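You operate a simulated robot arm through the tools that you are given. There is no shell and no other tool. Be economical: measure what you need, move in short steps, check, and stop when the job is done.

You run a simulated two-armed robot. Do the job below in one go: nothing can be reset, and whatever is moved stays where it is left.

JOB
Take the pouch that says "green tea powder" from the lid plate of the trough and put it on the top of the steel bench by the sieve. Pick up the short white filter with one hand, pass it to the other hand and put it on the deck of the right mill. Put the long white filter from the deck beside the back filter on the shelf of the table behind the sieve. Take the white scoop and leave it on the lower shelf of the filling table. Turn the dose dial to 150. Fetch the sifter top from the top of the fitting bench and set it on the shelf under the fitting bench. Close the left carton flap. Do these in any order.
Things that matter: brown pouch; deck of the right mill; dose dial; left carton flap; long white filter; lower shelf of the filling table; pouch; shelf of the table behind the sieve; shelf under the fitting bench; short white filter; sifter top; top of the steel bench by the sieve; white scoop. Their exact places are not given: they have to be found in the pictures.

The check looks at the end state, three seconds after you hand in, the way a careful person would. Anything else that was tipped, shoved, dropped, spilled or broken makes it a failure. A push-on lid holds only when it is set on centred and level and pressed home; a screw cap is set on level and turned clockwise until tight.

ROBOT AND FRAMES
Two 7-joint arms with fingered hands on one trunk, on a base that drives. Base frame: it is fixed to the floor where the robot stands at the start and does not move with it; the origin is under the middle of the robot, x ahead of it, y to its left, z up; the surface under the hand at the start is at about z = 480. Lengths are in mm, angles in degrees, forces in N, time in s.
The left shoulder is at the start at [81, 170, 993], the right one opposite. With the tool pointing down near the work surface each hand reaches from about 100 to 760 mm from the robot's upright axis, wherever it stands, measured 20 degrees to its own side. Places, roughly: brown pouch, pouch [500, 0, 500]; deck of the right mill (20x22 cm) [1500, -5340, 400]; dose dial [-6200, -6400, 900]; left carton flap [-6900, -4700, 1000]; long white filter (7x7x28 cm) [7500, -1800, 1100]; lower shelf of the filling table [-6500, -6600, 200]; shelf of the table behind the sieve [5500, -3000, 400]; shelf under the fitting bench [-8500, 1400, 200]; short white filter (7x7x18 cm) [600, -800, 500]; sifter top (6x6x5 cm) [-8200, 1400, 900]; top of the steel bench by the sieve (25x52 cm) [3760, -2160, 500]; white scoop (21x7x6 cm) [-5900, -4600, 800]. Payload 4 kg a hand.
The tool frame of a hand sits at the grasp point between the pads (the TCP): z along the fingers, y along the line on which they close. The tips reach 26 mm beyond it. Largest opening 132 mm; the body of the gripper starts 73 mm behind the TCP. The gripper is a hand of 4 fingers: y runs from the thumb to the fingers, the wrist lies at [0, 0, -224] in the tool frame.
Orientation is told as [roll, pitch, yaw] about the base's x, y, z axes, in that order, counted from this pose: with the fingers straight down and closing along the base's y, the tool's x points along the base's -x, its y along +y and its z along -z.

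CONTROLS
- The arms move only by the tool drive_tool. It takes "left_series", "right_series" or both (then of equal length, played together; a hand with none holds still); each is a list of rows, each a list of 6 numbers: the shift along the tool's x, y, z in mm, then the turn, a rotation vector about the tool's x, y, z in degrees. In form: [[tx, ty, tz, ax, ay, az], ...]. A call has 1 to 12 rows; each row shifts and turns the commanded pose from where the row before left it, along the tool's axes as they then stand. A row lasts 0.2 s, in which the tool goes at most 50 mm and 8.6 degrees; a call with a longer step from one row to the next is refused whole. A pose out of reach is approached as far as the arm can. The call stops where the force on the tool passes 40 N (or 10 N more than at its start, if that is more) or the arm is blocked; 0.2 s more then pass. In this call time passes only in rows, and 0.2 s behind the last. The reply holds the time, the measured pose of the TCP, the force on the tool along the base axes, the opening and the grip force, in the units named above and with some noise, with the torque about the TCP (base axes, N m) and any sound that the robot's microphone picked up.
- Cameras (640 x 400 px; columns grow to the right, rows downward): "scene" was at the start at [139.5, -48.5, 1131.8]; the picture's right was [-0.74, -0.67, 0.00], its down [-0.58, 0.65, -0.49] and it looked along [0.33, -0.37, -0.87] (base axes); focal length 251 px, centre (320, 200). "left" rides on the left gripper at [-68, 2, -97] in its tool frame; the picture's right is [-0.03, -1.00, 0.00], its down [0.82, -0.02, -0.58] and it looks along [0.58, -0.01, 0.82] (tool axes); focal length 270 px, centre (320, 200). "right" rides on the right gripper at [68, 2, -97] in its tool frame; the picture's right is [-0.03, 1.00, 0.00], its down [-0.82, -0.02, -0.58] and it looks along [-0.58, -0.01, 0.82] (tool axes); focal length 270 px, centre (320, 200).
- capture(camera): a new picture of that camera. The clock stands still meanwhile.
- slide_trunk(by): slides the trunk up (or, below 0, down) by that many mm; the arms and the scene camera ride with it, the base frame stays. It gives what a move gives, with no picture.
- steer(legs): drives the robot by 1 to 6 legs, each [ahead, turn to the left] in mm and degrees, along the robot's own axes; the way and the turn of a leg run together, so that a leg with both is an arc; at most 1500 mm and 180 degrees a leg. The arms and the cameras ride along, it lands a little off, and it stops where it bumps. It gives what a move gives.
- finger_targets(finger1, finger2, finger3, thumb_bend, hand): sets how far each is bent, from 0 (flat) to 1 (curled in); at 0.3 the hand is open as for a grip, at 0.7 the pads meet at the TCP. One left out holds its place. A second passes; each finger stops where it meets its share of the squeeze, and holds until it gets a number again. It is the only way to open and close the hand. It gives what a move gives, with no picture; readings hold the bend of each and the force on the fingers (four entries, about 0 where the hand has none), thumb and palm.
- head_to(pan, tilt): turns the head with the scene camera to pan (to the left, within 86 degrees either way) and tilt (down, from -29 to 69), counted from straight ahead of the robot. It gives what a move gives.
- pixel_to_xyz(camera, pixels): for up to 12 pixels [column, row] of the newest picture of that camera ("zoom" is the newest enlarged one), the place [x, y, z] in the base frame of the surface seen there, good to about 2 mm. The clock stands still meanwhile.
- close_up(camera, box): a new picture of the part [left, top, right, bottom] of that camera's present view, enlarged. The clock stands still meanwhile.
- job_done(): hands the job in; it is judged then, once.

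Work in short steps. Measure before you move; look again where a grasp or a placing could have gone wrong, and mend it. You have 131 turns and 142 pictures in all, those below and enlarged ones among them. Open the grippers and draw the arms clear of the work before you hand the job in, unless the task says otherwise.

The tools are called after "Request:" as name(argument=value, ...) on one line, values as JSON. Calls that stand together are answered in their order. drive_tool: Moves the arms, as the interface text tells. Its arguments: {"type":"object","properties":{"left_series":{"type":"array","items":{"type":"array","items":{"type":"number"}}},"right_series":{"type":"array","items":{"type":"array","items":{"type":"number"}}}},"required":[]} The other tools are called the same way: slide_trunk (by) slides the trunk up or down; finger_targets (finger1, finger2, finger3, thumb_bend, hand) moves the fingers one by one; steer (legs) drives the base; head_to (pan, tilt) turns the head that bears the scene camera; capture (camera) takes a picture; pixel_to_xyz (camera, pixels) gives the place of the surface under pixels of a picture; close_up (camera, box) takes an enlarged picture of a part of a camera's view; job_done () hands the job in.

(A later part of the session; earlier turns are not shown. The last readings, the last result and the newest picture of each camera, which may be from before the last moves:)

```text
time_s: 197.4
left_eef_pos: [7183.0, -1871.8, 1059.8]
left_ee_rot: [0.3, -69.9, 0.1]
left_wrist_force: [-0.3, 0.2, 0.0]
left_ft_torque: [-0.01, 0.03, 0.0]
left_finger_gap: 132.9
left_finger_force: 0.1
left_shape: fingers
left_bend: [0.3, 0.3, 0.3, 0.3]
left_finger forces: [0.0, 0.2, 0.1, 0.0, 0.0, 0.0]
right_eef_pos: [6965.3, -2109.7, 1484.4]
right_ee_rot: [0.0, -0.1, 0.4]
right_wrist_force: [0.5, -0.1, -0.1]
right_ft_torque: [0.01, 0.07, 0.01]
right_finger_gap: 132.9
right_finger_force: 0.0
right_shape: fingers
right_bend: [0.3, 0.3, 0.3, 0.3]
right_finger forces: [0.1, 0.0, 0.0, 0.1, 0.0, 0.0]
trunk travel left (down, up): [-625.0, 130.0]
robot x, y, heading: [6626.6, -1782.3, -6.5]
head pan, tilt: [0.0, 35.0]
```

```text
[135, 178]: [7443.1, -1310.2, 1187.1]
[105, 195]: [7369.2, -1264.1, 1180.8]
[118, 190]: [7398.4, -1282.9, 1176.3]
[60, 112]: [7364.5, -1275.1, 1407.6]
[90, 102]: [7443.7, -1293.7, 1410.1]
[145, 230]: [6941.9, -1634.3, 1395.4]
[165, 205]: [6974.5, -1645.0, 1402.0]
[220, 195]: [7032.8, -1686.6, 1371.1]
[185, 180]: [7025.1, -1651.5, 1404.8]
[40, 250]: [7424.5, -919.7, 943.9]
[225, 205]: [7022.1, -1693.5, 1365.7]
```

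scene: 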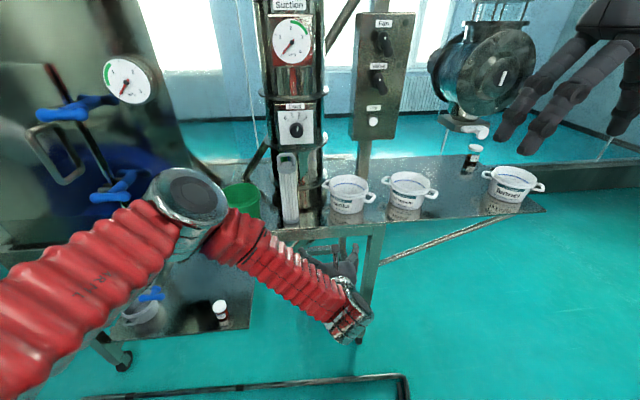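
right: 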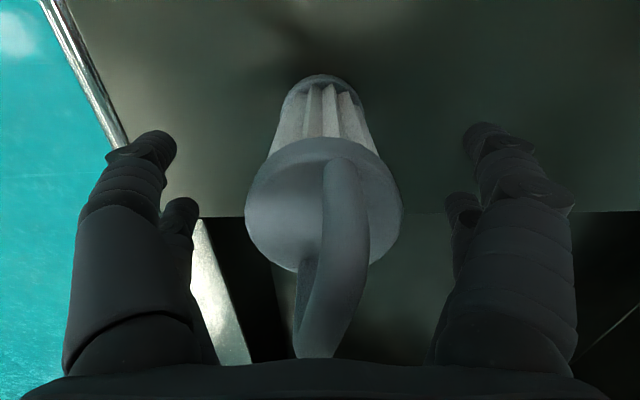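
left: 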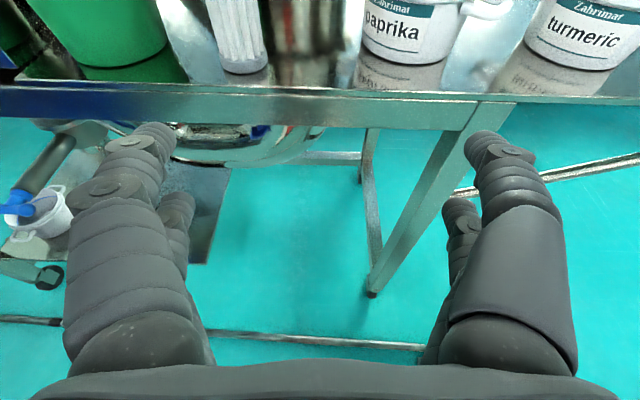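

Clear of the handles. I shift the left hand 97 left and 25 up, then drive ahead 200.

Request:
drive_tool(left_series=[[-12, 48, -4, 0, 0, 0], [-12, 47, -4, 0, 0, 0]])

Request:
steer(legs=[[200, 0]])

Request:
capture(camera="left")

Request:
pixel_to_xyz(camera="left", pixels=[[320, 150], [300, 120], [340, 120], [320, 100]])

```text
time_s: 198.0
left_eef_pos: [7182.1, -1775.9, 1088.4]
left_ee_rot: [0.2, -69.9, 0.0]
left_wrist_force: [0.2, 0.2, -0.7]
left_ft_torque: [0.06, 0.0, 0.04]
left_finger_gap: 132.8
left_finger_force: 0.0
left_shape: fingers
left_bend: [0.3, 0.3, 0.3, 0.3]
left_finger forces: [0.0, 0.0, 0.0, 0.0, 0.0, 0.0]
right_eef_pos: [6963.6, -2109.8, 1485.5]
right_ee_rot: [0.0, -0.2, 0.4]
right_wrist_force: [0.4, 0.0, -0.1]
right_ft_torque: [0.02, 0.0, 0.01]
right_finger_gap: 132.7
right_finger_force: 0.0
right_shape: fingers
right_bend: [0.3, 0.3, 0.3, 0.3]
right_finger forces: [0.0, 0.0, 0.1, 0.0, 0.0, 0.0]
trunk travel left (down, up): [-625.0, 130.0]
robot x, y, heading: [6623.5, -1779.1, -6.5]
head pan, tilt: [0.0, 35.0]
```

```text
time_s: 199.6
left_eef_pos: [7383.7, -1798.8, 1088.4]
left_ee_rot: [0.1, -69.9, 0.1]
left_wrist_force: [-0.2, 0.4, -0.1]
left_ft_torque: [-0.01, -0.03, 0.01]
left_finger_gap: 133.0
left_finger_force: 0.0
left_shape: fingers
left_bend: [0.3, 0.3, 0.3, 0.3]
left_finger forces: [0.0, 0.0, 0.0, 0.0, 0.1, 0.1]
right_eef_pos: [7164.7, -2130.8, 1484.2]
right_ee_rot: [-0.2, 0.0, 0.4]
right_wrist_force: [0.4, 0.2, -0.1]
right_ft_torque: [0.04, 0.04, 0.01]
right_finger_gap: 133.1
right_finger_force: 0.0
right_shape: fingers
right_bend: [0.3, 0.3, 0.3, 0.3]
right_finger forces: [0.0, 0.1, 0.1, 0.0, 0.0, 0.0]
trunk travel left (down, up): [-625.0, 130.0]
robot x, y, heading: [6827.7, -1804.7, -6.5]
head pan, tilt: [0.0, 35.0]
```

```text
77 pictures are left
```

left: 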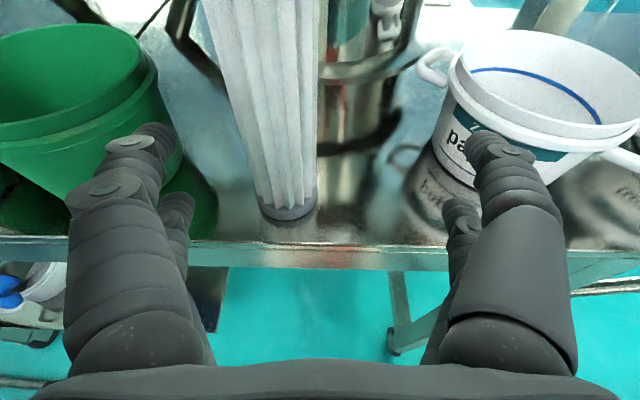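

```text
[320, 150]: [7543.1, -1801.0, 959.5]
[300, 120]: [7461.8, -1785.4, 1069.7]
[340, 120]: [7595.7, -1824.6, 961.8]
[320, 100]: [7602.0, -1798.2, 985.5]
```

The hand drifted right by 25; the green bucket is near the left fingers, so I check its edge before going in.

Request:
pixel_to_xyz(camera="left", pixels=[[156, 75], [150, 110], [160, 100], [145, 60], [178, 160], [270, 212], [240, 100], [310, 190], [255, 185]])

Request:
finger_targets(hand="left", finger1=0.38, finger2=0.38, finger3=0.38, thumb_bend=0.38)

```text
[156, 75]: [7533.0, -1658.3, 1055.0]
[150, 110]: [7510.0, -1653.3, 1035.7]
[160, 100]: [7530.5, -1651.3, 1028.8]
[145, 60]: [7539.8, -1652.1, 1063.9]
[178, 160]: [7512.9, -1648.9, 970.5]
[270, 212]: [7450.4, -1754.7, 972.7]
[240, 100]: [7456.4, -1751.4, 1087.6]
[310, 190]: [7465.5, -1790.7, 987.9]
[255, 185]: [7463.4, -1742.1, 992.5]
```

```text
time_s: 200.6
left_eef_pos: [7383.1, -1798.8, 1089.0]
left_ee_rot: [0.1, -70.0, 0.2]
left_wrist_force: [0.3, 0.6, -0.2]
left_ft_torque: [0.0, 0.0, 0.02]
left_finger_gap: 107.1
left_finger_force: 0.1
left_shape: fingers
left_bend: [0.38, 0.38, 0.38, 0.38]
left_finger forces: [0.0, 0.0, 0.0, 0.0, 0.0, 0.0]
right_eef_pos: [7164.7, -2131.1, 1485.0]
right_ee_rot: [-0.1, -0.1, 0.5]
right_wrist_force: [-0.5, 0.4, -0.4]
right_ft_torque: [-0.01, 0.01, 0.01]
right_finger_gap: 133.2
right_finger_force: 0.0
right_shape: fingers
right_bend: [0.3, 0.3, 0.3, 0.3]
right_finger forces: [0.0, 0.1, 0.0, 0.1, 0.1, 0.2]
trunk travel left (down, up): [-625.0, 130.0]
robot x, y, heading: [6826.7, -1805.3, -6.3]
head pan, tilt: [0.0, 35.0]
```

Bucket edge is y≈-1655, leaving room. I centre on y≈-1769 and advance 97 mm.

Request:
drive_tool(left_series=[[0, 30, 0, 0, 0, 0], [-11, 0, 30.4, 0, 0, 0], [-11, 0, 30.4, 0, 0, 0], [-11, 0, 30.4, 0, 0, 0]])

Request:
capture(camera="left")

```text
time_s: 201.6
left_eef_pos: [7479.8, -1769.1, 1089.2]
left_ee_rot: [0.1, -69.9, 0.1]
left_wrist_force: [-0.1, 0.3, 0.0]
left_ft_torque: [0.0, -0.03, -0.01]
left_finger_gap: 106.8
left_finger_force: 0.1
left_shape: fingers
left_bend: [0.38, 0.38, 0.38, 0.38]
left_finger forces: [0.0, 0.0, 0.0, 0.1, 0.0, 0.0]
right_eef_pos: [7164.9, -2131.4, 1484.1]
right_ee_rot: [0.0, -0.1, 0.4]
right_wrist_force: [-0.1, 0.3, 0.2]
right_ft_torque: [0.0, 0.03, 0.0]
right_finger_gap: 133.0
right_finger_force: 0.0
right_shape: fingers
right_bend: [0.3, 0.3, 0.3, 0.3]
right_finger forces: [0.0, 0.1, 0.1, 0.1, 0.0, 0.1]
trunk travel left (down, up): [-625.0, 130.0]
robot x, y, heading: [6828.6, -1803.0, -6.5]
head pan, tilt: [0.0, 35.0]
```

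```text
76 pictures are left
```

left: 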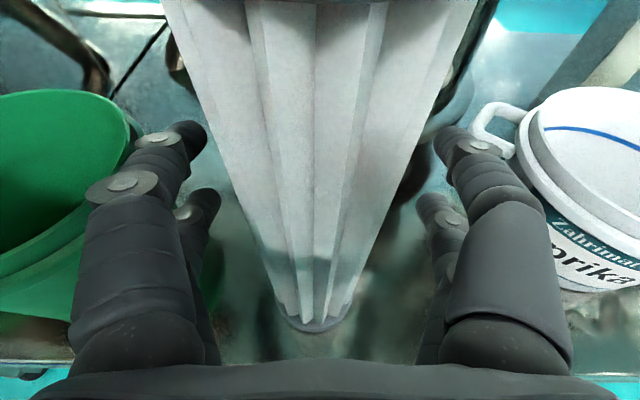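

The filter is centred between the fingers. I close, then lift.

Request:
finger_targets(hand="left", finger1=0.7, finger2=0.7, finger3=0.7, thumb_bend=0.7)

Request:
drive_tool(left_series=[[-19, 0, -7, 0, 0, 0], [-28, 0, -10, 0, 0, 0]])

Request:
capture(camera="left")

```text
time_s: 202.6
left_eef_pos: [7479.9, -1769.1, 1089.2]
left_ee_rot: [0.1, -69.9, 0.2]
left_wrist_force: [-0.2, -0.7, 0.2]
left_ft_torque: [-0.01, -0.03, 0.0]
left_finger_gap: 32.5
left_finger_force: 18.9
left_shape: fingers
left_bend: [0.64, 0.56, 0.62, 0.66]
left_finger forces: [10.7, 7.5, 6.0, 0.1, 13.4, 0.1]
right_eef_pos: [7163.9, -2130.2, 1485.4]
right_ee_rot: [-0.1, -0.1, 0.4]
right_wrist_force: [-0.3, 0.1, 0.1]
right_ft_torque: [-0.03, 0.02, -0.01]
right_finger_gap: 132.8
right_finger_force: 0.0
right_shape: fingers
right_bend: [0.3, 0.3, 0.3, 0.3]
right_finger forces: [0.0, 0.1, 0.0, 0.0, 0.0, 0.1]
trunk travel left (down, up): [-625.0, 130.0]
robot x, y, heading: [6828.0, -1804.7, -6.5]
head pan, tilt: [0.0, 35.0]
```

```text
time_s: 203.2
left_eef_pos: [7480.1, -1768.8, 1139.0]
left_ee_rot: [0.3, -70.0, 0.1]
left_wrist_force: [-0.2, -0.6, -1.4]
left_ft_torque: [0.0, -0.01, 0.0]
left_finger_gap: 32.3
left_finger_force: 19.3
left_shape: fingers
left_bend: [0.64, 0.56, 0.62, 0.66]
left_finger forces: [10.8, 7.5, 5.9, 0.0, 13.3, 0.0]
right_eef_pos: [7163.5, -2130.3, 1486.1]
right_ee_rot: [0.0, -0.1, 0.4]
right_wrist_force: [-0.9, 0.0, 0.5]
right_ft_torque: [0.0, 0.0, 0.03]
right_finger_gap: 133.2
right_finger_force: 0.0
right_shape: fingers
right_bend: [0.3, 0.3, 0.3, 0.3]
right_finger forces: [0.0, 0.0, 0.0, 0.0, 0.1, 0.1]
trunk travel left (down, up): [-625.0, 130.0]
robot x, y, heading: [6829.2, -1801.9, -6.5]
head pan, tilt: [0.0, 35.0]
```

```text
75 pictures are left
```

left: 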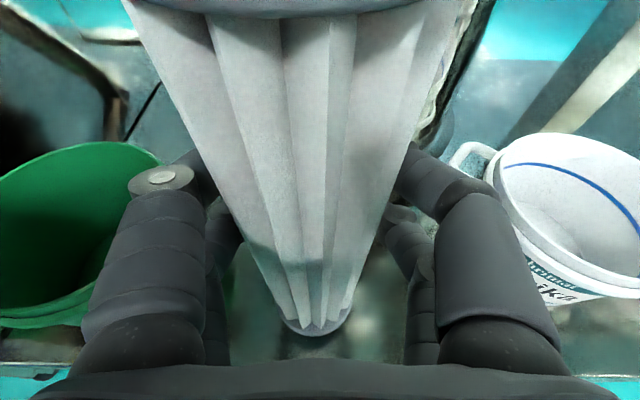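

Lifted. I back out, lower the trunk, and drive to the east side of the shelf table in several short turns.

Request:
steer(legs=[[-450, 0], [0, -40]])

Request:
slide_trunk(by=-400)

Request:
steer(legs=[[0, -40], [900, 0]])

Request:
head_to(pan=-45, tilt=25)

Request:
capture(camera="scene")

```text
time_s: 208.1
left_eef_pos: [6900.0, -2146.6, 1138.5]
left_ee_rot: [0.1, -70.0, -39.8]
left_wrist_force: [0.6, 0.4, -1.2]
left_ft_torque: [-0.03, -0.03, -0.01]
left_finger_gap: 32.1
left_finger_force: 18.4
left_shape: fingers
left_bend: [0.64, 0.56, 0.62, 0.66]
left_finger forces: [10.8, 7.1, 5.9, 0.1, 13.3, 0.1]
right_eef_pos: [6425.6, -2220.9, 1485.8]
right_ee_rot: [-0.1, -0.2, -39.6]
right_wrist_force: [-0.4, -0.3, 0.4]
right_ft_torque: [0.01, 0.01, -0.01]
right_finger_gap: 132.9
right_finger_force: 0.0
right_shape: fingers
right_bend: [0.3, 0.3, 0.3, 0.3]
right_finger forces: [0.1, 0.1, 0.0, 0.0, 0.1, 0.1]
trunk travel left (down, up): [-625.0, 130.0]
robot x, y, heading: [6399.8, -1727.4, -46.1]
head pan, tilt: [0.0, 35.0]
```

```text
time_s: 211.9
left_eef_pos: [6898.5, -2147.3, 739.5]
left_ee_rot: [0.1, -70.0, -39.9]
left_wrist_force: [-0.7, 0.9, -1.3]
left_ft_torque: [0.01, 0.0, 0.04]
left_finger_gap: 32.1
left_finger_force: 17.8
left_shape: fingers
left_bend: [0.65, 0.56, 0.63, 0.66]
left_finger forces: [10.6, 7.4, 5.4, 0.0, 13.5, 0.1]
right_eef_pos: [6425.0, -2220.3, 1086.2]
right_ee_rot: [-0.1, 0.0, -39.5]
right_wrist_force: [-0.2, -0.6, -0.8]
right_ft_torque: [0.0, -0.03, -0.01]
right_finger_gap: 132.6
right_finger_force: 0.1
right_shape: fingers
right_bend: [0.3, 0.3, 0.3, 0.3]
right_finger forces: [0.1, 0.1, 0.0, 0.0, 0.0, 0.1]
trunk travel left (down, up): [-225.0, 530.0]
robot x, y, heading: [6407.1, -1727.9, -46.2]
head pan, tilt: [0.0, 35.0]
```

```text
time_s: 218.9
left_eef_pos: [6566.4, -3291.5, 738.3]
left_ee_rot: [0.1, -69.8, -80.2]
left_wrist_force: [0.5, 0.4, -0.9]
left_ft_torque: [0.01, -0.03, 0.0]
left_finger_gap: 31.8
left_finger_force: 17.5
left_shape: fingers
left_bend: [0.65, 0.56, 0.63, 0.66]
left_finger forces: [10.5, 6.8, 5.4, 0.0, 12.7, 0.0]
right_eef_pos: [6157.1, -3040.8, 1086.3]
right_ee_rot: [-0.2, 0.0, -80.1]
right_wrist_force: [-0.2, 0.5, -0.1]
right_ft_torque: [0.05, 0.01, 0.05]
right_finger_gap: 132.8
right_finger_force: 0.0
right_shape: fingers
right_bend: [0.3, 0.3, 0.3, 0.3]
right_finger forces: [0.1, 0.0, 0.0, 0.0, 0.0, 0.0]
trunk travel left (down, up): [-225.0, 530.0]
robot x, y, heading: [6466.1, -2654.1, -86.5]
head pan, tilt: [0.0, 35.0]
```

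```text
time_s: 220.1
left_eef_pos: [6565.6, -3292.7, 738.9]
left_ee_rot: [0.1, -69.9, -80.3]
left_wrist_force: [0.6, 0.0, -1.9]
left_ft_torque: [-0.05, 0.0, 0.01]
left_finger_gap: 31.8
left_finger_force: 17.8
left_shape: fingers
left_bend: [0.65, 0.56, 0.63, 0.66]
left_finger forces: [10.4, 6.9, 5.6, 0.1, 12.7, 0.1]
right_eef_pos: [6156.6, -3041.8, 1086.4]
right_ee_rot: [-0.1, 0.0, -79.9]
right_wrist_force: [-0.4, -1.0, 0.0]
right_ft_torque: [0.03, -0.02, 0.03]
right_finger_gap: 132.9
right_finger_force: 0.0
right_shape: fingers
right_bend: [0.3, 0.3, 0.3, 0.3]
right_finger forces: [0.0, 0.0, 0.0, 0.1, 0.0, 0.1]
trunk travel left (down, up): [-225.0, 530.0]
robot x, y, heading: [6464.0, -2652.8, -86.5]
head pan, tilt: [-45.0, 25.0]
```

```text
74 pictures are left
```

scene: 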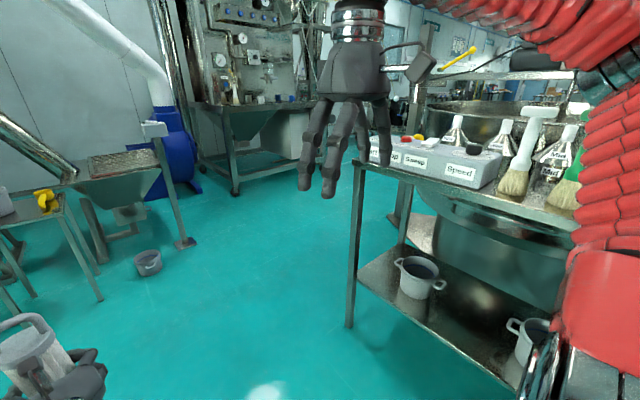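

The shelf is free between the two buckets (455,300). I measure it, then drive south 310 and turn right in steps.

Request:
pixel_to_xyz(camera="scene", pixels=[[418, 265], [415, 290], [440, 275], [455, 300], [430, 330], [480, 330], [520, 325], [515, 345], [350, 325], [470, 300], [370, 170], [530, 200]])

Request:
steer(legs=[[310, 0], [0, -33]])

Request:
steer(legs=[[0, -33]])

Request:
steer(legs=[[0, -31]])

Request:
head_to(pan=0, tilt=40)

Request:
capture(camera="scene")

```text
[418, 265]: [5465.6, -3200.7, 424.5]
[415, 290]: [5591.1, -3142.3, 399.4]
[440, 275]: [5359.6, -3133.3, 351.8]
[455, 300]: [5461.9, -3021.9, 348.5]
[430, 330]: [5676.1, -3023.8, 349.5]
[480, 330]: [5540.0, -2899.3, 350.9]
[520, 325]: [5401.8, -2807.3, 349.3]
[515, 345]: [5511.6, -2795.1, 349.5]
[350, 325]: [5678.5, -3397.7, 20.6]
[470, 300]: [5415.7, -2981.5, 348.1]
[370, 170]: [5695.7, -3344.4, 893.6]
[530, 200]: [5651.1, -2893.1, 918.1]
```

```text
time_s: 223.9
left_eef_pos: [6223.7, -3551.6, 737.5]
left_ee_rot: [0.2, -69.9, -113.1]
left_wrist_force: [0.5, 0.0, -1.6]
left_ft_torque: [-0.04, 0.0, -0.02]
left_finger_gap: 31.9
left_finger_force: 17.8
left_shape: fingers
left_bend: [0.65, 0.56, 0.63, 0.66]
left_finger forces: [10.2, 6.7, 5.4, 0.0, 12.3, 0.1]
right_eef_pos: [6014.9, -3119.4, 1085.8]
right_ee_rot: [-0.1, 0.0, -112.7]
right_wrist_force: [-0.5, -0.6, 0.2]
right_ft_torque: [0.0, -0.03, 0.0]
right_finger_gap: 132.9
right_finger_force: 0.0
right_shape: fingers
right_bend: [0.3, 0.3, 0.3, 0.3]
right_finger forces: [0.0, 0.0, 0.0, 0.0, 0.0, 0.0]
trunk travel left (down, up): [-225.0, 530.0]
robot x, y, heading: [6513.8, -2977.8, -119.5]
head pan, tilt: [-45.0, 25.0]
```

```text
time_s: 226.1
left_eef_pos: [5954.1, -3300.3, 739.8]
left_ee_rot: [0.1, -69.9, -146.2]
left_wrist_force: [0.4, 0.3, -1.2]
left_ft_torque: [0.01, 0.04, 0.01]
left_finger_gap: 31.8
left_finger_force: 17.9
left_shape: fingers
left_bend: [0.65, 0.56, 0.63, 0.66]
left_finger forces: [10.3, 7.0, 5.2, 0.1, 13.2, 0.1]
right_eef_pos: [6015.0, -2824.1, 1086.0]
right_ee_rot: [-0.1, 0.0, -145.9]
right_wrist_force: [-0.6, -0.3, -0.4]
right_ft_torque: [-0.01, -0.02, 0.02]
right_finger_gap: 133.1
right_finger_force: 0.0
right_shape: fingers
right_bend: [0.3, 0.3, 0.3, 0.3]
right_finger forces: [0.0, 0.0, 0.0, 0.1, 0.0, 0.0]
trunk travel left (down, up): [-225.0, 530.0]
robot x, y, heading: [6530.6, -3007.5, -152.2]
head pan, tilt: [-45.0, 25.0]
```

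```text
time_s: 228.2
left_eef_pos: [5888.2, -2960.2, 740.1]
left_ee_rot: [0.2, -69.9, -177.5]
left_wrist_force: [0.0, -0.3, -1.7]
left_ft_torque: [0.04, 0.05, 0.04]
left_finger_gap: 31.4
left_finger_force: 17.1
left_shape: fingers
left_bend: [0.65, 0.57, 0.63, 0.66]
left_finger forces: [10.3, 6.9, 5.1, 0.0, 13.1, 0.0]
right_eef_pos: [6185.6, -2584.8, 1087.1]
right_ee_rot: [-0.1, 0.0, -177.2]
right_wrist_force: [0.2, -0.1, 0.3]
right_ft_torque: [0.04, -0.02, 0.0]
right_finger_gap: 132.8
right_finger_force: 0.0
right_shape: fingers
right_bend: [0.3, 0.3, 0.3, 0.3]
right_finger forces: [0.1, 0.1, 0.0, 0.0, 0.0, 0.1]
trunk travel left (down, up): [-225.0, 530.0]
robot x, y, heading: [6526.1, -3043.2, 176.9]
head pan, tilt: [-45.0, 25.0]
```

```text
time_s: 229.3
left_eef_pos: [5888.8, -2959.8, 741.7]
left_ee_rot: [0.1, -69.9, -177.4]
left_wrist_force: [-0.6, 0.2, -1.3]
left_ft_torque: [-0.01, -0.01, 0.02]
left_finger_gap: 31.4
left_finger_force: 18.6
left_shape: fingers
left_bend: [0.65, 0.57, 0.63, 0.66]
left_finger forces: [10.5, 7.2, 5.0, 0.1, 13.3, 0.0]
right_eef_pos: [6187.8, -2583.8, 1087.3]
right_ee_rot: [-0.1, 0.1, -177.1]
right_wrist_force: [-0.4, -0.1, 0.5]
right_ft_torque: [-0.02, 0.01, 0.01]
right_finger_gap: 132.9
right_finger_force: 0.0
right_shape: fingers
right_bend: [0.3, 0.3, 0.3, 0.3]
right_finger forces: [0.0, 0.1, 0.0, 0.0, 0.1, 0.0]
trunk travel left (down, up): [-225.0, 530.0]
robot x, y, heading: [6528.3, -3041.6, 176.7]
head pan, tilt: [0.0, 40.0]
```

```text
73 pictures are left
```

scene: 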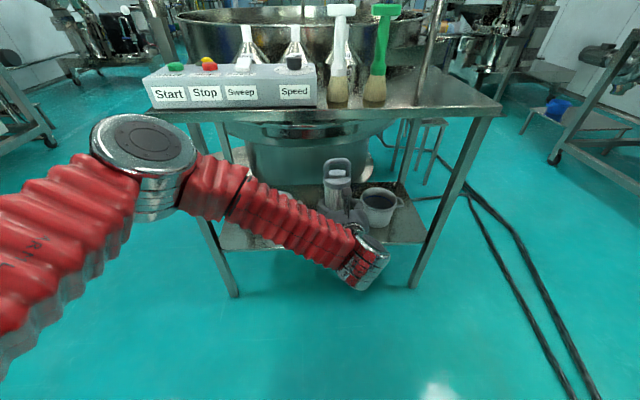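

Well aligned: hand at (5888,-2960), shelf z≈350 with free y -3110…-2800. I lower the trunk fully and drive in 230 first.

Request:
slide_trunk(by=-224)

Request:
steer(legs=[[200, 0]])

Request:
capture(camera="left")

Request:
capture(camera="scene")

```text
time_s: 231.7
left_eef_pos: [5889.0, -2959.4, 518.8]
left_ee_rot: [0.0, -70.0, -177.4]
left_wrist_force: [-0.1, -0.3, -1.3]
left_ft_torque: [0.0, 0.0, 0.05]
left_finger_gap: 31.0
left_finger_force: 17.8
left_shape: fingers
left_bend: [0.65, 0.57, 0.63, 0.66]
left_finger forces: [10.4, 7.0, 5.0, 0.0, 13.3, 0.0]
right_eef_pos: [6187.8, -2584.5, 864.1]
right_ee_rot: [-0.1, 0.0, -177.0]
right_wrist_force: [-0.3, 0.2, 0.7]
right_ft_torque: [0.01, 0.0, 0.01]
right_finger_gap: 132.8
right_finger_force: 0.0
right_shape: fingers
right_bend: [0.3, 0.3, 0.3, 0.3]
right_finger forces: [0.0, 0.0, 0.0, 0.1, 0.0, 0.1]
trunk travel left (down, up): [-1.0, 754.0]
robot x, y, heading: [6528.9, -3041.2, 176.4]
head pan, tilt: [0.0, 40.0]
```

```text
time_s: 233.3
left_eef_pos: [5688.6, -2950.0, 517.9]
left_ee_rot: [0.1, -70.0, -177.3]
left_wrist_force: [0.0, -0.5, -1.4]
left_ft_torque: [0.01, 0.02, -0.01]
left_finger_gap: 31.1
left_finger_force: 17.9
left_shape: fingers
left_bend: [0.65, 0.57, 0.63, 0.66]
left_finger forces: [10.3, 6.8, 5.0, 0.0, 13.3, 0.0]
right_eef_pos: [5987.4, -2573.2, 863.1]
right_ee_rot: [-0.2, -0.1, -177.1]
right_wrist_force: [-0.1, -0.3, -0.1]
right_ft_torque: [0.0, -0.02, 0.02]
right_finger_gap: 132.9
right_finger_force: 0.0
right_shape: fingers
right_bend: [0.3, 0.3, 0.3, 0.3]
right_finger forces: [0.0, 0.0, 0.0, 0.0, 0.1, 0.0]
trunk travel left (down, up): [-1.0, 754.0]
robot x, y, heading: [6330.5, -3032.0, 176.8]
head pan, tilt: [0.0, 40.0]
```

```text
72 pictures are left
```

left: 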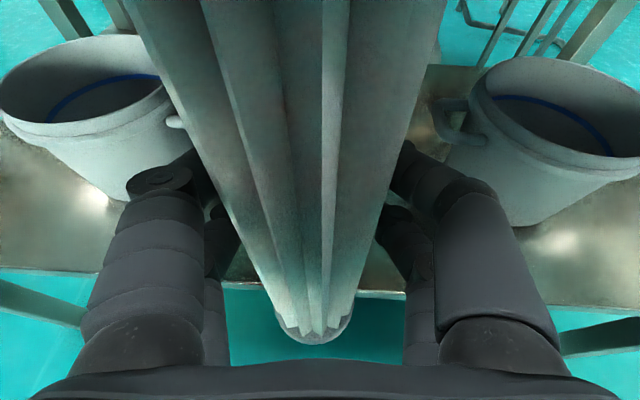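

```text
71 pictures are left
```

scene: 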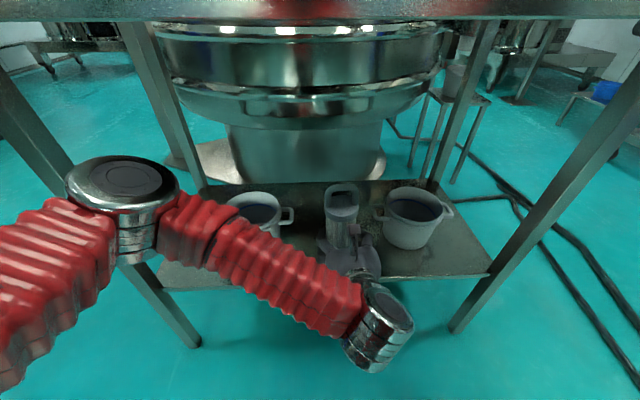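

I check bucket handle positions for clearance.

Request:
pixel_to_xyz(camera="left", pixels=[[176, 122], [438, 108], [442, 135], [160, 150], [470, 150], [250, 285], [380, 290], [120, 190], [490, 215], [465, 105]])

```text
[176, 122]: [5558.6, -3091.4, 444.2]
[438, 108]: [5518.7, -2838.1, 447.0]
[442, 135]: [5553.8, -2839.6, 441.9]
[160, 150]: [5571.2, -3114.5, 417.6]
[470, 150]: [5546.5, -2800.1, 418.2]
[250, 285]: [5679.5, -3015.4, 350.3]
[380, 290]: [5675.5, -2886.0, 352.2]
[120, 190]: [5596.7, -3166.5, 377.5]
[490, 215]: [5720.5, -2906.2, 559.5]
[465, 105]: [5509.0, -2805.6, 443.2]
```

Handles leave a gap centred at y≈-2965. I shift 18 to the left, drive 105 in, and lower near the shelf.

Request:
drive_tool(left_series=[[0, 20, 0, 0, 0, 0]])

Request:
steer(legs=[[105, 0]])

Request:
drive_tool(left_series=[[15, 0, 5.5, 0, 0, 0], [9.4, 0, 3.4, 0, 0, 0], [4.7, 0, 1.7, 0, 0, 0]])

Request:
capture(camera="left")

```text
time_s: 233.7
left_eef_pos: [5690.0, -2968.6, 517.9]
left_ee_rot: [0.0, -69.9, -177.4]
left_wrist_force: [-0.2, -0.5, -2.1]
left_ft_torque: [0.01, 0.0, -0.01]
left_finger_gap: 31.1
left_finger_force: 17.7
left_shape: fingers
left_bend: [0.65, 0.57, 0.63, 0.66]
left_finger forces: [10.4, 6.9, 5.0, 0.0, 13.2, 0.0]
right_eef_pos: [5988.8, -2574.4, 864.2]
right_ee_rot: [-0.1, 0.0, -177.0]
right_wrist_force: [0.5, -0.2, 0.2]
right_ft_torque: [0.01, -0.01, 0.03]
right_finger_gap: 133.0
right_finger_force: 0.1
right_shape: fingers
right_bend: [0.3, 0.3, 0.3, 0.3]
right_finger forces: [0.0, 0.0, 0.0, 0.0, 0.1, 0.0]
trunk travel left (down, up): [-1.0, 754.0]
robot x, y, heading: [6327.5, -3031.9, 177.0]
head pan, tilt: [0.0, 40.0]
```

```text
time_s: 234.9
left_eef_pos: [5584.1, -2963.4, 518.2]
left_ee_rot: [0.2, -70.0, -177.3]
left_wrist_force: [-0.2, 0.1, -1.8]
left_ft_torque: [0.0, 0.01, -0.01]
left_finger_gap: 30.9
left_finger_force: 18.0
left_shape: fingers
left_bend: [0.65, 0.57, 0.63, 0.66]
left_finger forces: [10.4, 6.8, 5.0, 0.0, 13.2, 0.1]
right_eef_pos: [5883.1, -2568.2, 863.8]
right_ee_rot: [-0.1, -0.1, -177.0]
right_wrist_force: [0.3, -0.2, -0.1]
right_ft_torque: [-0.01, 0.03, -0.01]
right_finger_gap: 132.9
right_finger_force: 0.1
right_shape: fingers
right_bend: [0.3, 0.3, 0.3, 0.3]
right_finger forces: [0.0, 0.1, 0.1, 0.0, 0.1, 0.0]
trunk travel left (down, up): [-1.0, 754.0]
robot x, y, heading: [6226.0, -3025.5, 177.0]
head pan, tilt: [0.0, 40.0]
```

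```text
time_s: 235.7
left_eef_pos: [5584.9, -2962.9, 488.3]
left_ee_rot: [0.0, -70.0, -177.3]
left_wrist_force: [0.5, 0.8, -1.1]
left_ft_torque: [0.01, 0.0, 0.0]
left_finger_gap: 31.4
left_finger_force: 18.1
left_shape: fingers
left_bend: [0.65, 0.57, 0.63, 0.66]
left_finger forces: [10.4, 6.9, 5.0, 0.0, 13.1, 0.0]
right_eef_pos: [5882.2, -2568.3, 865.3]
right_ee_rot: [-0.2, -0.1, -176.9]
right_wrist_force: [0.1, -0.3, 0.3]
right_ft_torque: [0.0, 0.0, -0.02]
right_finger_gap: 133.1
right_finger_force: 0.0
right_shape: fingers
right_bend: [0.3, 0.3, 0.3, 0.3]
right_finger forces: [0.0, 0.0, 0.1, 0.0, 0.0, 0.1]
trunk travel left (down, up): [-1.0, 754.0]
robot x, y, heading: [6223.3, -3024.0, 176.8]
head pan, tilt: [0.0, 40.0]
```

```text
70 pictures are left
```

left: 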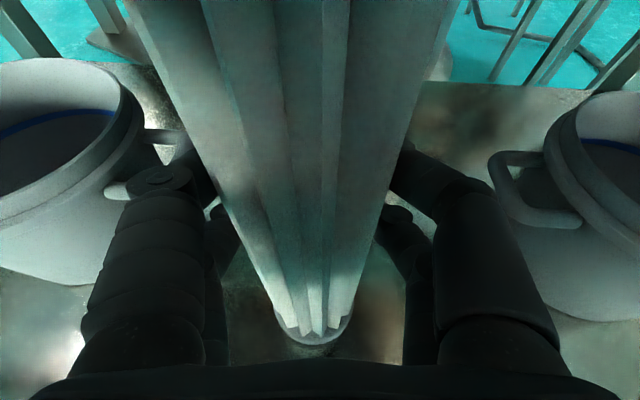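

I lower in small rows to contact.

Request:
drive_tool(left_series=[[2.8, 0, 1, 0, 0, 0], [1.9, 0, 0.7, 0, 0, 0], [1.9, 0, 0.7, 0, 0, 0]])

```text
time_s: 236.5
left_eef_pos: [5584.9, -2963.4, 482.5]
left_ee_rot: [0.2, -69.9, -177.4]
left_wrist_force: [-0.2, -0.4, -0.9]
left_ft_torque: [-0.03, -0.01, -0.03]
left_finger_gap: 31.1
left_finger_force: 17.8
left_shape: fingers
left_bend: [0.65, 0.57, 0.63, 0.66]
left_finger forces: [10.4, 7.0, 5.0, 0.0, 13.2, 0.0]
right_eef_pos: [5882.8, -2568.3, 865.4]
right_ee_rot: [-0.1, -0.1, -177.0]
right_wrist_force: [0.2, -1.1, 1.0]
right_ft_torque: [0.04, 0.0, 0.0]
right_finger_gap: 132.8
right_finger_force: 0.0
right_shape: fingers
right_bend: [0.3, 0.3, 0.3, 0.3]
right_finger forces: [0.1, 0.0, 0.0, 0.0, 0.0, 0.0]
trunk travel left (down, up): [-1.0, 754.0]
robot x, y, heading: [6222.0, -3022.1, 176.9]
head pan, tilt: [0.0, 40.0]
```

Request:
drive_tool(left_series=[[1.4, 0, 0.5, 0, 0, 0], [1.4, 0, 0.5, 0, 0, 0]])

```text
time_s: 237.1
left_eef_pos: [5585.1, -2963.0, 480.0]
left_ee_rot: [0.0, -70.0, -177.2]
left_wrist_force: [0.4, 1.1, -0.7]
left_ft_torque: [-0.06, 0.02, -0.02]
left_finger_gap: 31.0
left_finger_force: 17.1
left_shape: fingers
left_bend: [0.65, 0.57, 0.63, 0.66]
left_finger forces: [10.3, 7.0, 5.0, 0.0, 13.2, 0.0]
right_eef_pos: [5883.7, -2568.5, 865.0]
right_ee_rot: [-0.1, -0.1, -177.0]
right_wrist_force: [-0.4, 0.0, -1.2]
right_ft_torque: [-0.02, 0.01, -0.02]
right_finger_gap: 133.1
right_finger_force: 0.1
right_shape: fingers
right_bend: [0.3, 0.3, 0.3, 0.3]
right_finger forces: [0.0, 0.1, 0.0, 0.0, 0.0, 0.0]
trunk travel left (down, up): [-1.0, 754.0]
robot x, y, heading: [6223.0, -3028.0, 177.0]
head pan, tilt: [0.0, 40.0]
```

Force is still about the bare weight; a few more millimetres.

Request:
drive_tool(left_series=[[1.4, 0, 0.5, 0, 0, 0], [1.4, 0, 0.5, 0, 0, 0], [1.4, 0, 0.5, 0, 0, 0]])

```text
time_s: 237.9
left_eef_pos: [5583.7, -2962.0, 477.3]
left_ee_rot: [-0.3, -70.3, -176.8]
left_wrist_force: [1.3, 2.3, 18.4]
left_ft_torque: [-0.08, 0.16, -0.07]
left_finger_gap: 30.5
left_finger_force: 17.6
left_shape: fingers
left_bend: [0.66, 0.57, 0.64, 0.67]
left_finger forces: [9.2, 6.7, 5.4, 0.0, 13.8, 0.1]
right_eef_pos: [5883.7, -2569.3, 865.6]
right_ee_rot: [-0.1, -0.2, -177.1]
right_wrist_force: [0.7, 0.5, 0.1]
right_ft_torque: [0.04, -0.01, 0.02]
right_finger_gap: 133.1
right_finger_force: 0.0
right_shape: fingers
right_bend: [0.3, 0.3, 0.3, 0.3]
right_finger forces: [0.0, 0.1, 0.0, 0.0, 0.1, 0.0]
trunk travel left (down, up): [-1.0, 754.0]
robot x, y, heading: [6220.6, -3024.8, 176.9]
head pan, tilt: [0.0, 40.0]
```

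Contact. I open moderately and look.

Request:
finger_targets(hand="left", finger1=0.36, finger2=0.36, finger3=0.36, thumb_bend=0.36)

Request:
capture(camera="left")

```text
time_s: 238.9
left_eef_pos: [5584.4, -2963.4, 475.0]
left_ee_rot: [0.1, -70.0, -177.4]
left_wrist_force: [-0.8, 0.2, -0.1]
left_ft_torque: [0.02, -0.02, -0.01]
left_finger_gap: 112.7
left_finger_force: 0.1
left_shape: fingers
left_bend: [0.36, 0.36, 0.36, 0.36]
left_finger forces: [0.0, 0.0, 0.0, 0.1, 0.0, 0.0]
right_eef_pos: [5883.2, -2568.5, 863.9]
right_ee_rot: [-0.1, -0.1, -176.9]
right_wrist_force: [-1.1, 0.6, -0.6]
right_ft_torque: [0.02, 0.02, 0.02]
right_finger_gap: 133.1
right_finger_force: 0.0
right_shape: fingers
right_bend: [0.3, 0.3, 0.3, 0.3]
right_finger forces: [0.1, 0.1, 0.0, 0.1, 0.1, 0.0]
trunk travel left (down, up): [-1.0, 754.0]
robot x, y, heading: [6223.4, -3024.7, 177.1]
head pan, tilt: [0.0, 40.0]
```

```text
69 pictures are left
```

left: 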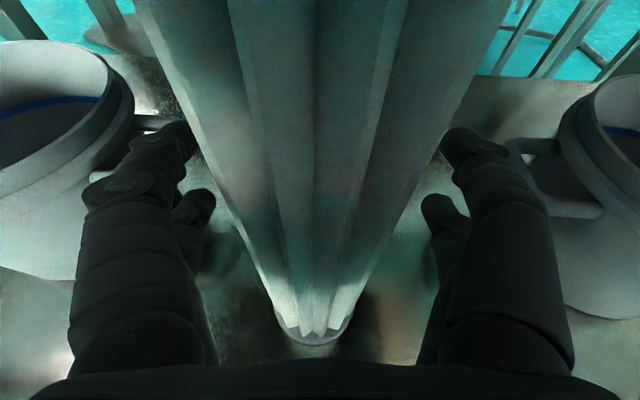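

Free and upright. I back the robot straight out and check.

Request:
steer(legs=[[-400, 0]])

Request:
capture(camera="scene")

```text
time_s: 241.4
left_eef_pos: [5987.2, -2982.8, 475.1]
left_ee_rot: [0.1, -70.1, -177.7]
left_wrist_force: [0.6, 0.4, 0.2]
left_ft_torque: [0.0, 0.02, -0.01]
left_finger_gap: 112.6
left_finger_force: 0.0
left_shape: fingers
left_bend: [0.36, 0.36, 0.36, 0.36]
left_finger forces: [0.0, 0.1, 0.0, 0.1, 0.0, 0.0]
right_eef_pos: [6287.5, -2588.8, 864.3]
right_ee_rot: [-0.1, -0.1, -177.3]
right_wrist_force: [-0.4, -0.4, 0.1]
right_ft_torque: [-0.04, 0.0, 0.01]
right_finger_gap: 132.7
right_finger_force: 0.0
right_shape: fingers
right_bend: [0.3, 0.3, 0.3, 0.3]
right_finger forces: [0.0, 0.0, 0.0, 0.1, 0.1, 0.0]
trunk travel left (down, up): [-1.0, 754.0]
robot x, y, heading: [6626.5, -3048.1, 176.6]
head pan, tilt: [0.0, 40.0]
```

```text
68 pictures are left
```

scene: 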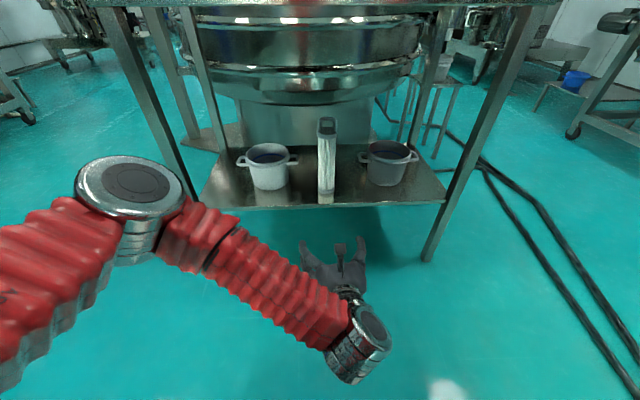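

The long filter stands on the shelf at (327,165). Now the long way west: I raise the trunk and turn south in steps.

Request:
slide_trunk(by=225)

Request:
steer(legs=[[0, 34]])

Request:
steer(legs=[[0, 34], [1350, 0]])

Request:
steer(legs=[[0, -30]])

Request:
head_to(pan=-25, tilt=18)

Request:
capture(camera="scene")

```text
time_s: 243.8
left_eef_pos: [5986.3, -2982.6, 698.8]
left_ee_rot: [0.0, -69.9, -177.6]
left_wrist_force: [-0.5, 0.7, -0.2]
left_ft_torque: [0.0, 0.03, 0.01]
left_finger_gap: 112.7
left_finger_force: 0.1
left_shape: fingers
left_bend: [0.36, 0.36, 0.36, 0.36]
left_finger forces: [0.0, 0.1, 0.1, 0.0, 0.0, 0.0]
right_eef_pos: [6285.7, -2588.6, 1090.0]
right_ee_rot: [0.0, 0.0, -177.3]
right_wrist_force: [-0.5, 0.0, -0.1]
right_ft_torque: [0.0, -0.03, -0.01]
right_finger_gap: 132.7
right_finger_force: 0.0
right_shape: fingers
right_bend: [0.3, 0.3, 0.3, 0.3]
right_finger forces: [0.0, 0.1, 0.0, 0.1, 0.0, 0.0]
trunk travel left (down, up): [-226.0, 529.0]
robot x, y, heading: [6626.5, -3047.3, 176.5]
head pan, tilt: [0.0, 40.0]
```

```text
time_s: 246.0
left_eef_pos: [6061.4, -3352.8, 700.4]
left_ee_rot: [0.0, -70.0, -143.2]
left_wrist_force: [0.4, -0.1, 0.0]
left_ft_torque: [0.0, 0.0, 0.0]
left_finger_gap: 112.8
left_finger_force: 0.0
left_shape: fingers
left_bend: [0.36, 0.36, 0.36, 0.36]
left_finger forces: [0.1, 0.0, 0.0, 0.0, 0.1, 0.0]
right_eef_pos: [6089.8, -2859.6, 1090.3]
right_ee_rot: [-0.1, -0.1, -143.1]
right_wrist_force: [-0.2, -0.1, -0.3]
right_ft_torque: [0.03, 0.04, -0.02]
right_finger_gap: 132.9
right_finger_force: 0.1
right_shape: fingers
right_bend: [0.3, 0.3, 0.3, 0.3]
right_finger forces: [0.0, 0.0, 0.1, 0.0, 0.0, 0.1]
trunk travel left (down, up): [-226.0, 529.0]
robot x, y, heading: [6609.1, -3014.3, -149.3]
head pan, tilt: [0.0, 40.0]
```

```text
time_s: 254.2
left_eef_pos: [5826.2, -4790.6, 715.5]
left_ee_rot: [0.0, -71.2, -107.4]
left_wrist_force: [0.2, 0.4, -0.3]
left_ft_torque: [0.0, 0.02, 0.04]
left_finger_gap: 113.2
left_finger_force: 0.1
left_shape: fingers
left_bend: [0.36, 0.36, 0.36, 0.36]
left_finger forces: [0.0, 0.0, 0.0, 0.1, 0.0, 0.1]
right_eef_pos: [5560.8, -4367.7, 1095.6]
right_ee_rot: [-0.1, -0.8, -107.1]
right_wrist_force: [-0.5, 0.6, 0.1]
right_ft_torque: [-0.03, 0.01, 0.0]
right_finger_gap: 133.1
right_finger_force: 0.2
right_shape: fingers
right_bend: [0.3, 0.3, 0.3, 0.3]
right_finger forces: [0.1, 0.0, 0.0, 0.0, 0.1, 0.0]
trunk travel left (down, up): [-226.0, 529.0]
robot x, y, heading: [6069.6, -4203.7, -114.7]
head pan, tilt: [0.0, 40.0]
stopped in leg 2: the robot was blocked; the commanded pose is now the measured one
```

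```text
time_s: 256.2
left_eef_pos: [5566.2, -4598.5, 704.6]
left_ee_rot: [-0.1, -70.3, -136.6]
left_wrist_force: [-0.4, 0.7, 0.0]
left_ft_torque: [0.0, 0.02, 0.03]
left_finger_gap: 113.5
left_finger_force: 0.0
left_shape: fingers
left_bend: [0.36, 0.36, 0.36, 0.36]
left_finger forces: [0.0, 0.0, 0.0, 0.0, 0.0, 0.0]
right_eef_pos: [5539.1, -4104.6, 1091.3]
right_ee_rot: [-0.1, -0.1, -136.4]
right_wrist_force: [-0.5, 0.2, -0.8]
right_ft_torque: [-0.02, 0.0, -0.02]
right_finger_gap: 132.9
right_finger_force: 0.1
right_shape: fingers
right_bend: [0.3, 0.3, 0.3, 0.3]
right_finger forces: [0.1, 0.0, 0.1, 0.0, 0.0, 0.1]
trunk travel left (down, up): [-226.0, 529.0]
robot x, y, heading: [6077.9, -4208.8, -144.5]
head pan, tilt: [0.0, 40.0]
```

```text
time_s: 257.1
left_eef_pos: [5565.8, -4599.7, 704.3]
left_ee_rot: [-0.2, -70.3, -136.6]
left_wrist_force: [-0.7, -0.1, -0.3]
left_ft_torque: [-0.02, -0.02, -0.03]
left_finger_gap: 113.6
left_finger_force: 0.1
left_shape: fingers
left_bend: [0.36, 0.36, 0.36, 0.36]
left_finger forces: [0.0, 0.0, 0.0, 0.1, 0.0, 0.0]
right_eef_pos: [5537.8, -4103.3, 1092.6]
right_ee_rot: [-0.1, -0.1, -136.4]
right_wrist_force: [-0.5, 0.1, 0.4]
right_ft_torque: [0.02, 0.02, 0.01]
right_finger_gap: 133.1
right_finger_force: 0.1
right_shape: fingers
right_bend: [0.3, 0.3, 0.3, 0.3]
right_finger forces: [0.0, 0.1, 0.0, 0.0, 0.1, 0.0]
trunk travel left (down, up): [-226.0, 529.0]
robot x, y, heading: [6079.3, -4211.0, -144.4]
head pan, tilt: [-25.0, 18.0]
```

```text
67 pictures are left
```

scene: 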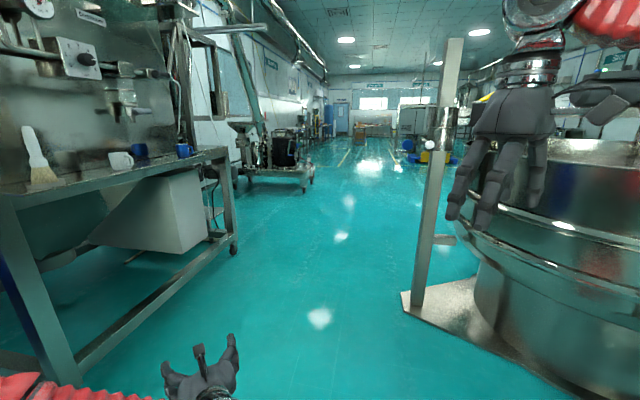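

The base was stopped at (6070,-4204), perhaps by the bucket on the floor. I look to the left-front to check it.

Request:
head_to(pan=50, tilt=40)

Request:
capture(camera="scene")

```text
time_s: 258.5
left_eef_pos: [5566.0, -4598.8, 705.3]
left_ee_rot: [-0.2, -70.3, -136.6]
left_wrist_force: [0.1, 0.1, 0.8]
left_ft_torque: [0.0, 0.01, -0.01]
left_finger_gap: 113.3
left_finger_force: 0.2
left_shape: fingers
left_bend: [0.36, 0.36, 0.36, 0.36]
left_finger forces: [0.0, 0.0, 0.2, 0.0, 0.0, 0.0]
right_eef_pos: [5538.2, -4103.1, 1092.3]
right_ee_rot: [-0.1, -0.1, -136.5]
right_wrist_force: [-0.1, -0.5, 0.1]
right_ft_torque: [0.01, -0.01, 0.01]
right_finger_gap: 132.9
right_finger_force: 0.1
right_shape: fingers
right_bend: [0.3, 0.3, 0.3, 0.3]
right_finger forces: [0.0, 0.1, 0.0, 0.0, 0.0, 0.0]
trunk travel left (down, up): [-226.0, 529.0]
robot x, y, heading: [6077.5, -4212.4, -144.3]
head pan, tilt: [50.0, 40.0]
```

```text
66 pictures are left
```

scene: 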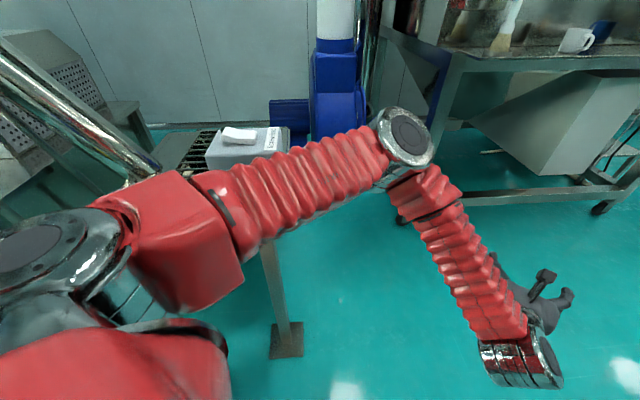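

The post with the switch box stands close to the left elbow. I check the post and look for the floor bucket further left.

Request:
pixel_to_xyz(camera="scene", pixels=[[287, 350], [240, 150], [270, 135], [400, 140], [200, 200], [250, 220]])

Request:
head_to(pan=86, tilt=40)

Request:
capture(camera="scene")

```text
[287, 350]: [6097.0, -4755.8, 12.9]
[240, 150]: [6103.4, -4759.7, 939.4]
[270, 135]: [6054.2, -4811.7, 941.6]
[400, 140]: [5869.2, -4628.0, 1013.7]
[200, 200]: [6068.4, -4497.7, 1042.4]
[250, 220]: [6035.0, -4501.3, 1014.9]
```

```text
time_s: 259.6
left_eef_pos: [5566.2, -4598.9, 706.1]
left_ee_rot: [-0.2, -70.3, -136.5]
left_wrist_force: [0.3, 0.4, 0.2]
left_ft_torque: [-0.01, 0.0, 0.02]
left_finger_gap: 113.4
left_finger_force: 0.1
left_shape: fingers
left_bend: [0.36, 0.36, 0.36, 0.36]
left_finger forces: [0.1, 0.1, 0.0, 0.0, 0.1, 0.0]
right_eef_pos: [5537.7, -4103.9, 1092.4]
right_ee_rot: [-0.1, -0.1, -136.4]
right_wrist_force: [0.6, 0.1, 0.5]
right_ft_torque: [0.0, 0.03, 0.02]
right_finger_gap: 133.0
right_finger_force: 0.0
right_shape: fingers
right_bend: [0.3, 0.3, 0.3, 0.3]
right_finger forces: [0.0, 0.0, 0.1, 0.0, 0.0, 0.0]
trunk travel left (down, up): [-226.0, 529.0]
robot x, y, heading: [6078.5, -4212.3, -144.4]
head pan, tilt: [85.9, 40.0]
```

```text
65 pictures are left
```

scene: 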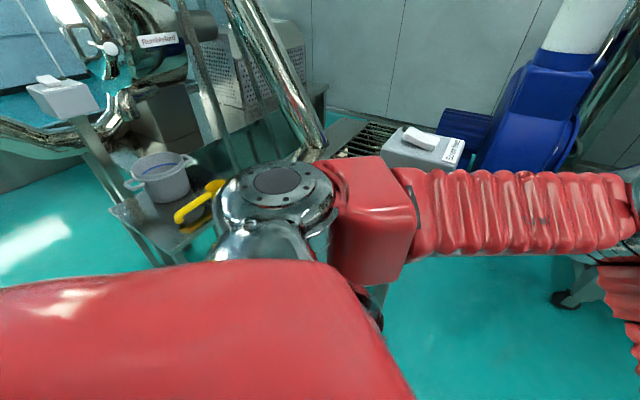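

The elbow touched the fixed post, the bucket near (6440,-4608) was clear. I turn right 20° and drive west through the passage, then straighten.

Request:
steer(legs=[[0, -21], [1000, 0], [850, 0], [150, -17], [1500, 0]])

Request:
steer(legs=[[1300, 0]])

Request:
head_to(pan=0, tilt=10)

Request:
capture(camera="scene")

```text
time_s: 278.3
left_eef_pos: [2024.7, -4597.6, 706.2]
left_ee_rot: [0.0, -70.3, -174.1]
left_wrist_force: [0.8, 0.1, 0.7]
left_ft_torque: [0.01, -0.03, 0.02]
left_finger_gap: 113.1
left_finger_force: 0.1
left_shape: fingers
left_bend: [0.36, 0.36, 0.36, 0.36]
left_finger forces: [0.0, 0.1, 0.1, 0.1, 0.1, 0.0]
right_eef_pos: [2303.2, -4188.2, 1091.3]
right_ee_rot: [-0.1, -0.1, -173.8]
right_wrist_force: [0.4, 0.7, -0.3]
right_ft_torque: [-0.02, 0.0, 0.0]
right_finger_gap: 133.4
right_finger_force: 0.0
right_shape: fingers
right_bend: [0.3, 0.3, 0.3, 0.3]
right_finger forces: [0.0, 0.0, 0.0, 0.1, 0.0, 0.1]
trunk travel left (down, up): [-226.0, 529.0]
robot x, y, heading: [2668.1, -4600.4, 178.4]
head pan, tilt: [85.9, 40.0]
```

```text
time_s: 285.0
left_eef_pos: [721.7, -4543.3, 705.6]
left_ee_rot: [-0.1, -70.3, -174.8]
left_wrist_force: [-0.1, -0.6, -0.5]
left_ft_torque: [0.04, 0.01, 0.01]
left_finger_gap: 113.5
left_finger_force: 0.0
left_shape: fingers
left_bend: [0.36, 0.36, 0.36, 0.36]
left_finger forces: [0.0, 0.0, 0.0, 0.1, 0.1, 0.0]
right_eef_pos: [1006.5, -4137.5, 1092.2]
right_ee_rot: [-0.1, 0.1, -174.6]
right_wrist_force: [0.0, 0.4, 0.2]
right_ft_torque: [0.04, -0.01, 0.03]
right_finger_gap: 133.1
right_finger_force: 0.0
right_shape: fingers
right_bend: [0.3, 0.3, 0.3, 0.3]
right_finger forces: [0.0, 0.1, 0.0, 0.0, 0.0, 0.1]
trunk travel left (down, up): [-226.0, 529.0]
robot x, y, heading: [1362.6, -4550.6, 177.4]
head pan, tilt: [85.9, 40.0]
```

```text
time_s: 286.6
left_eef_pos: [722.9, -4544.2, 706.6]
left_ee_rot: [-0.1, -70.2, -174.8]
left_wrist_force: [-0.8, -0.8, -0.7]
left_ft_torque: [0.0, -0.02, -0.01]
left_finger_gap: 113.3
left_finger_force: 0.0
left_shape: fingers
left_bend: [0.36, 0.36, 0.36, 0.36]
left_finger forces: [0.0, 0.0, 0.1, 0.0, 0.0, 0.0]
right_eef_pos: [1006.9, -4136.7, 1093.9]
right_ee_rot: [-0.1, 0.0, -174.6]
right_wrist_force: [-0.7, -0.4, -0.4]
right_ft_torque: [-0.02, 0.02, 0.0]
right_finger_gap: 133.2
right_finger_force: 0.1
right_shape: fingers
right_bend: [0.3, 0.3, 0.3, 0.3]
right_finger forces: [0.0, 0.1, 0.0, 0.0, 0.1, 0.1]
trunk travel left (down, up): [-226.0, 529.0]
robot x, y, heading: [1365.9, -4555.3, 177.5]
head pan, tilt: [0.0, 10.0]
```

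```text
64 pictures are left
```

scene: 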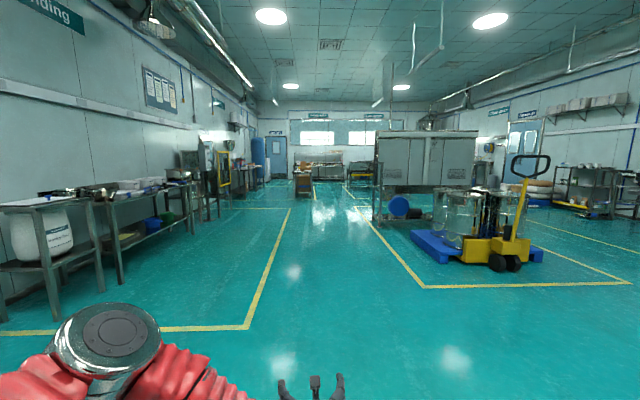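

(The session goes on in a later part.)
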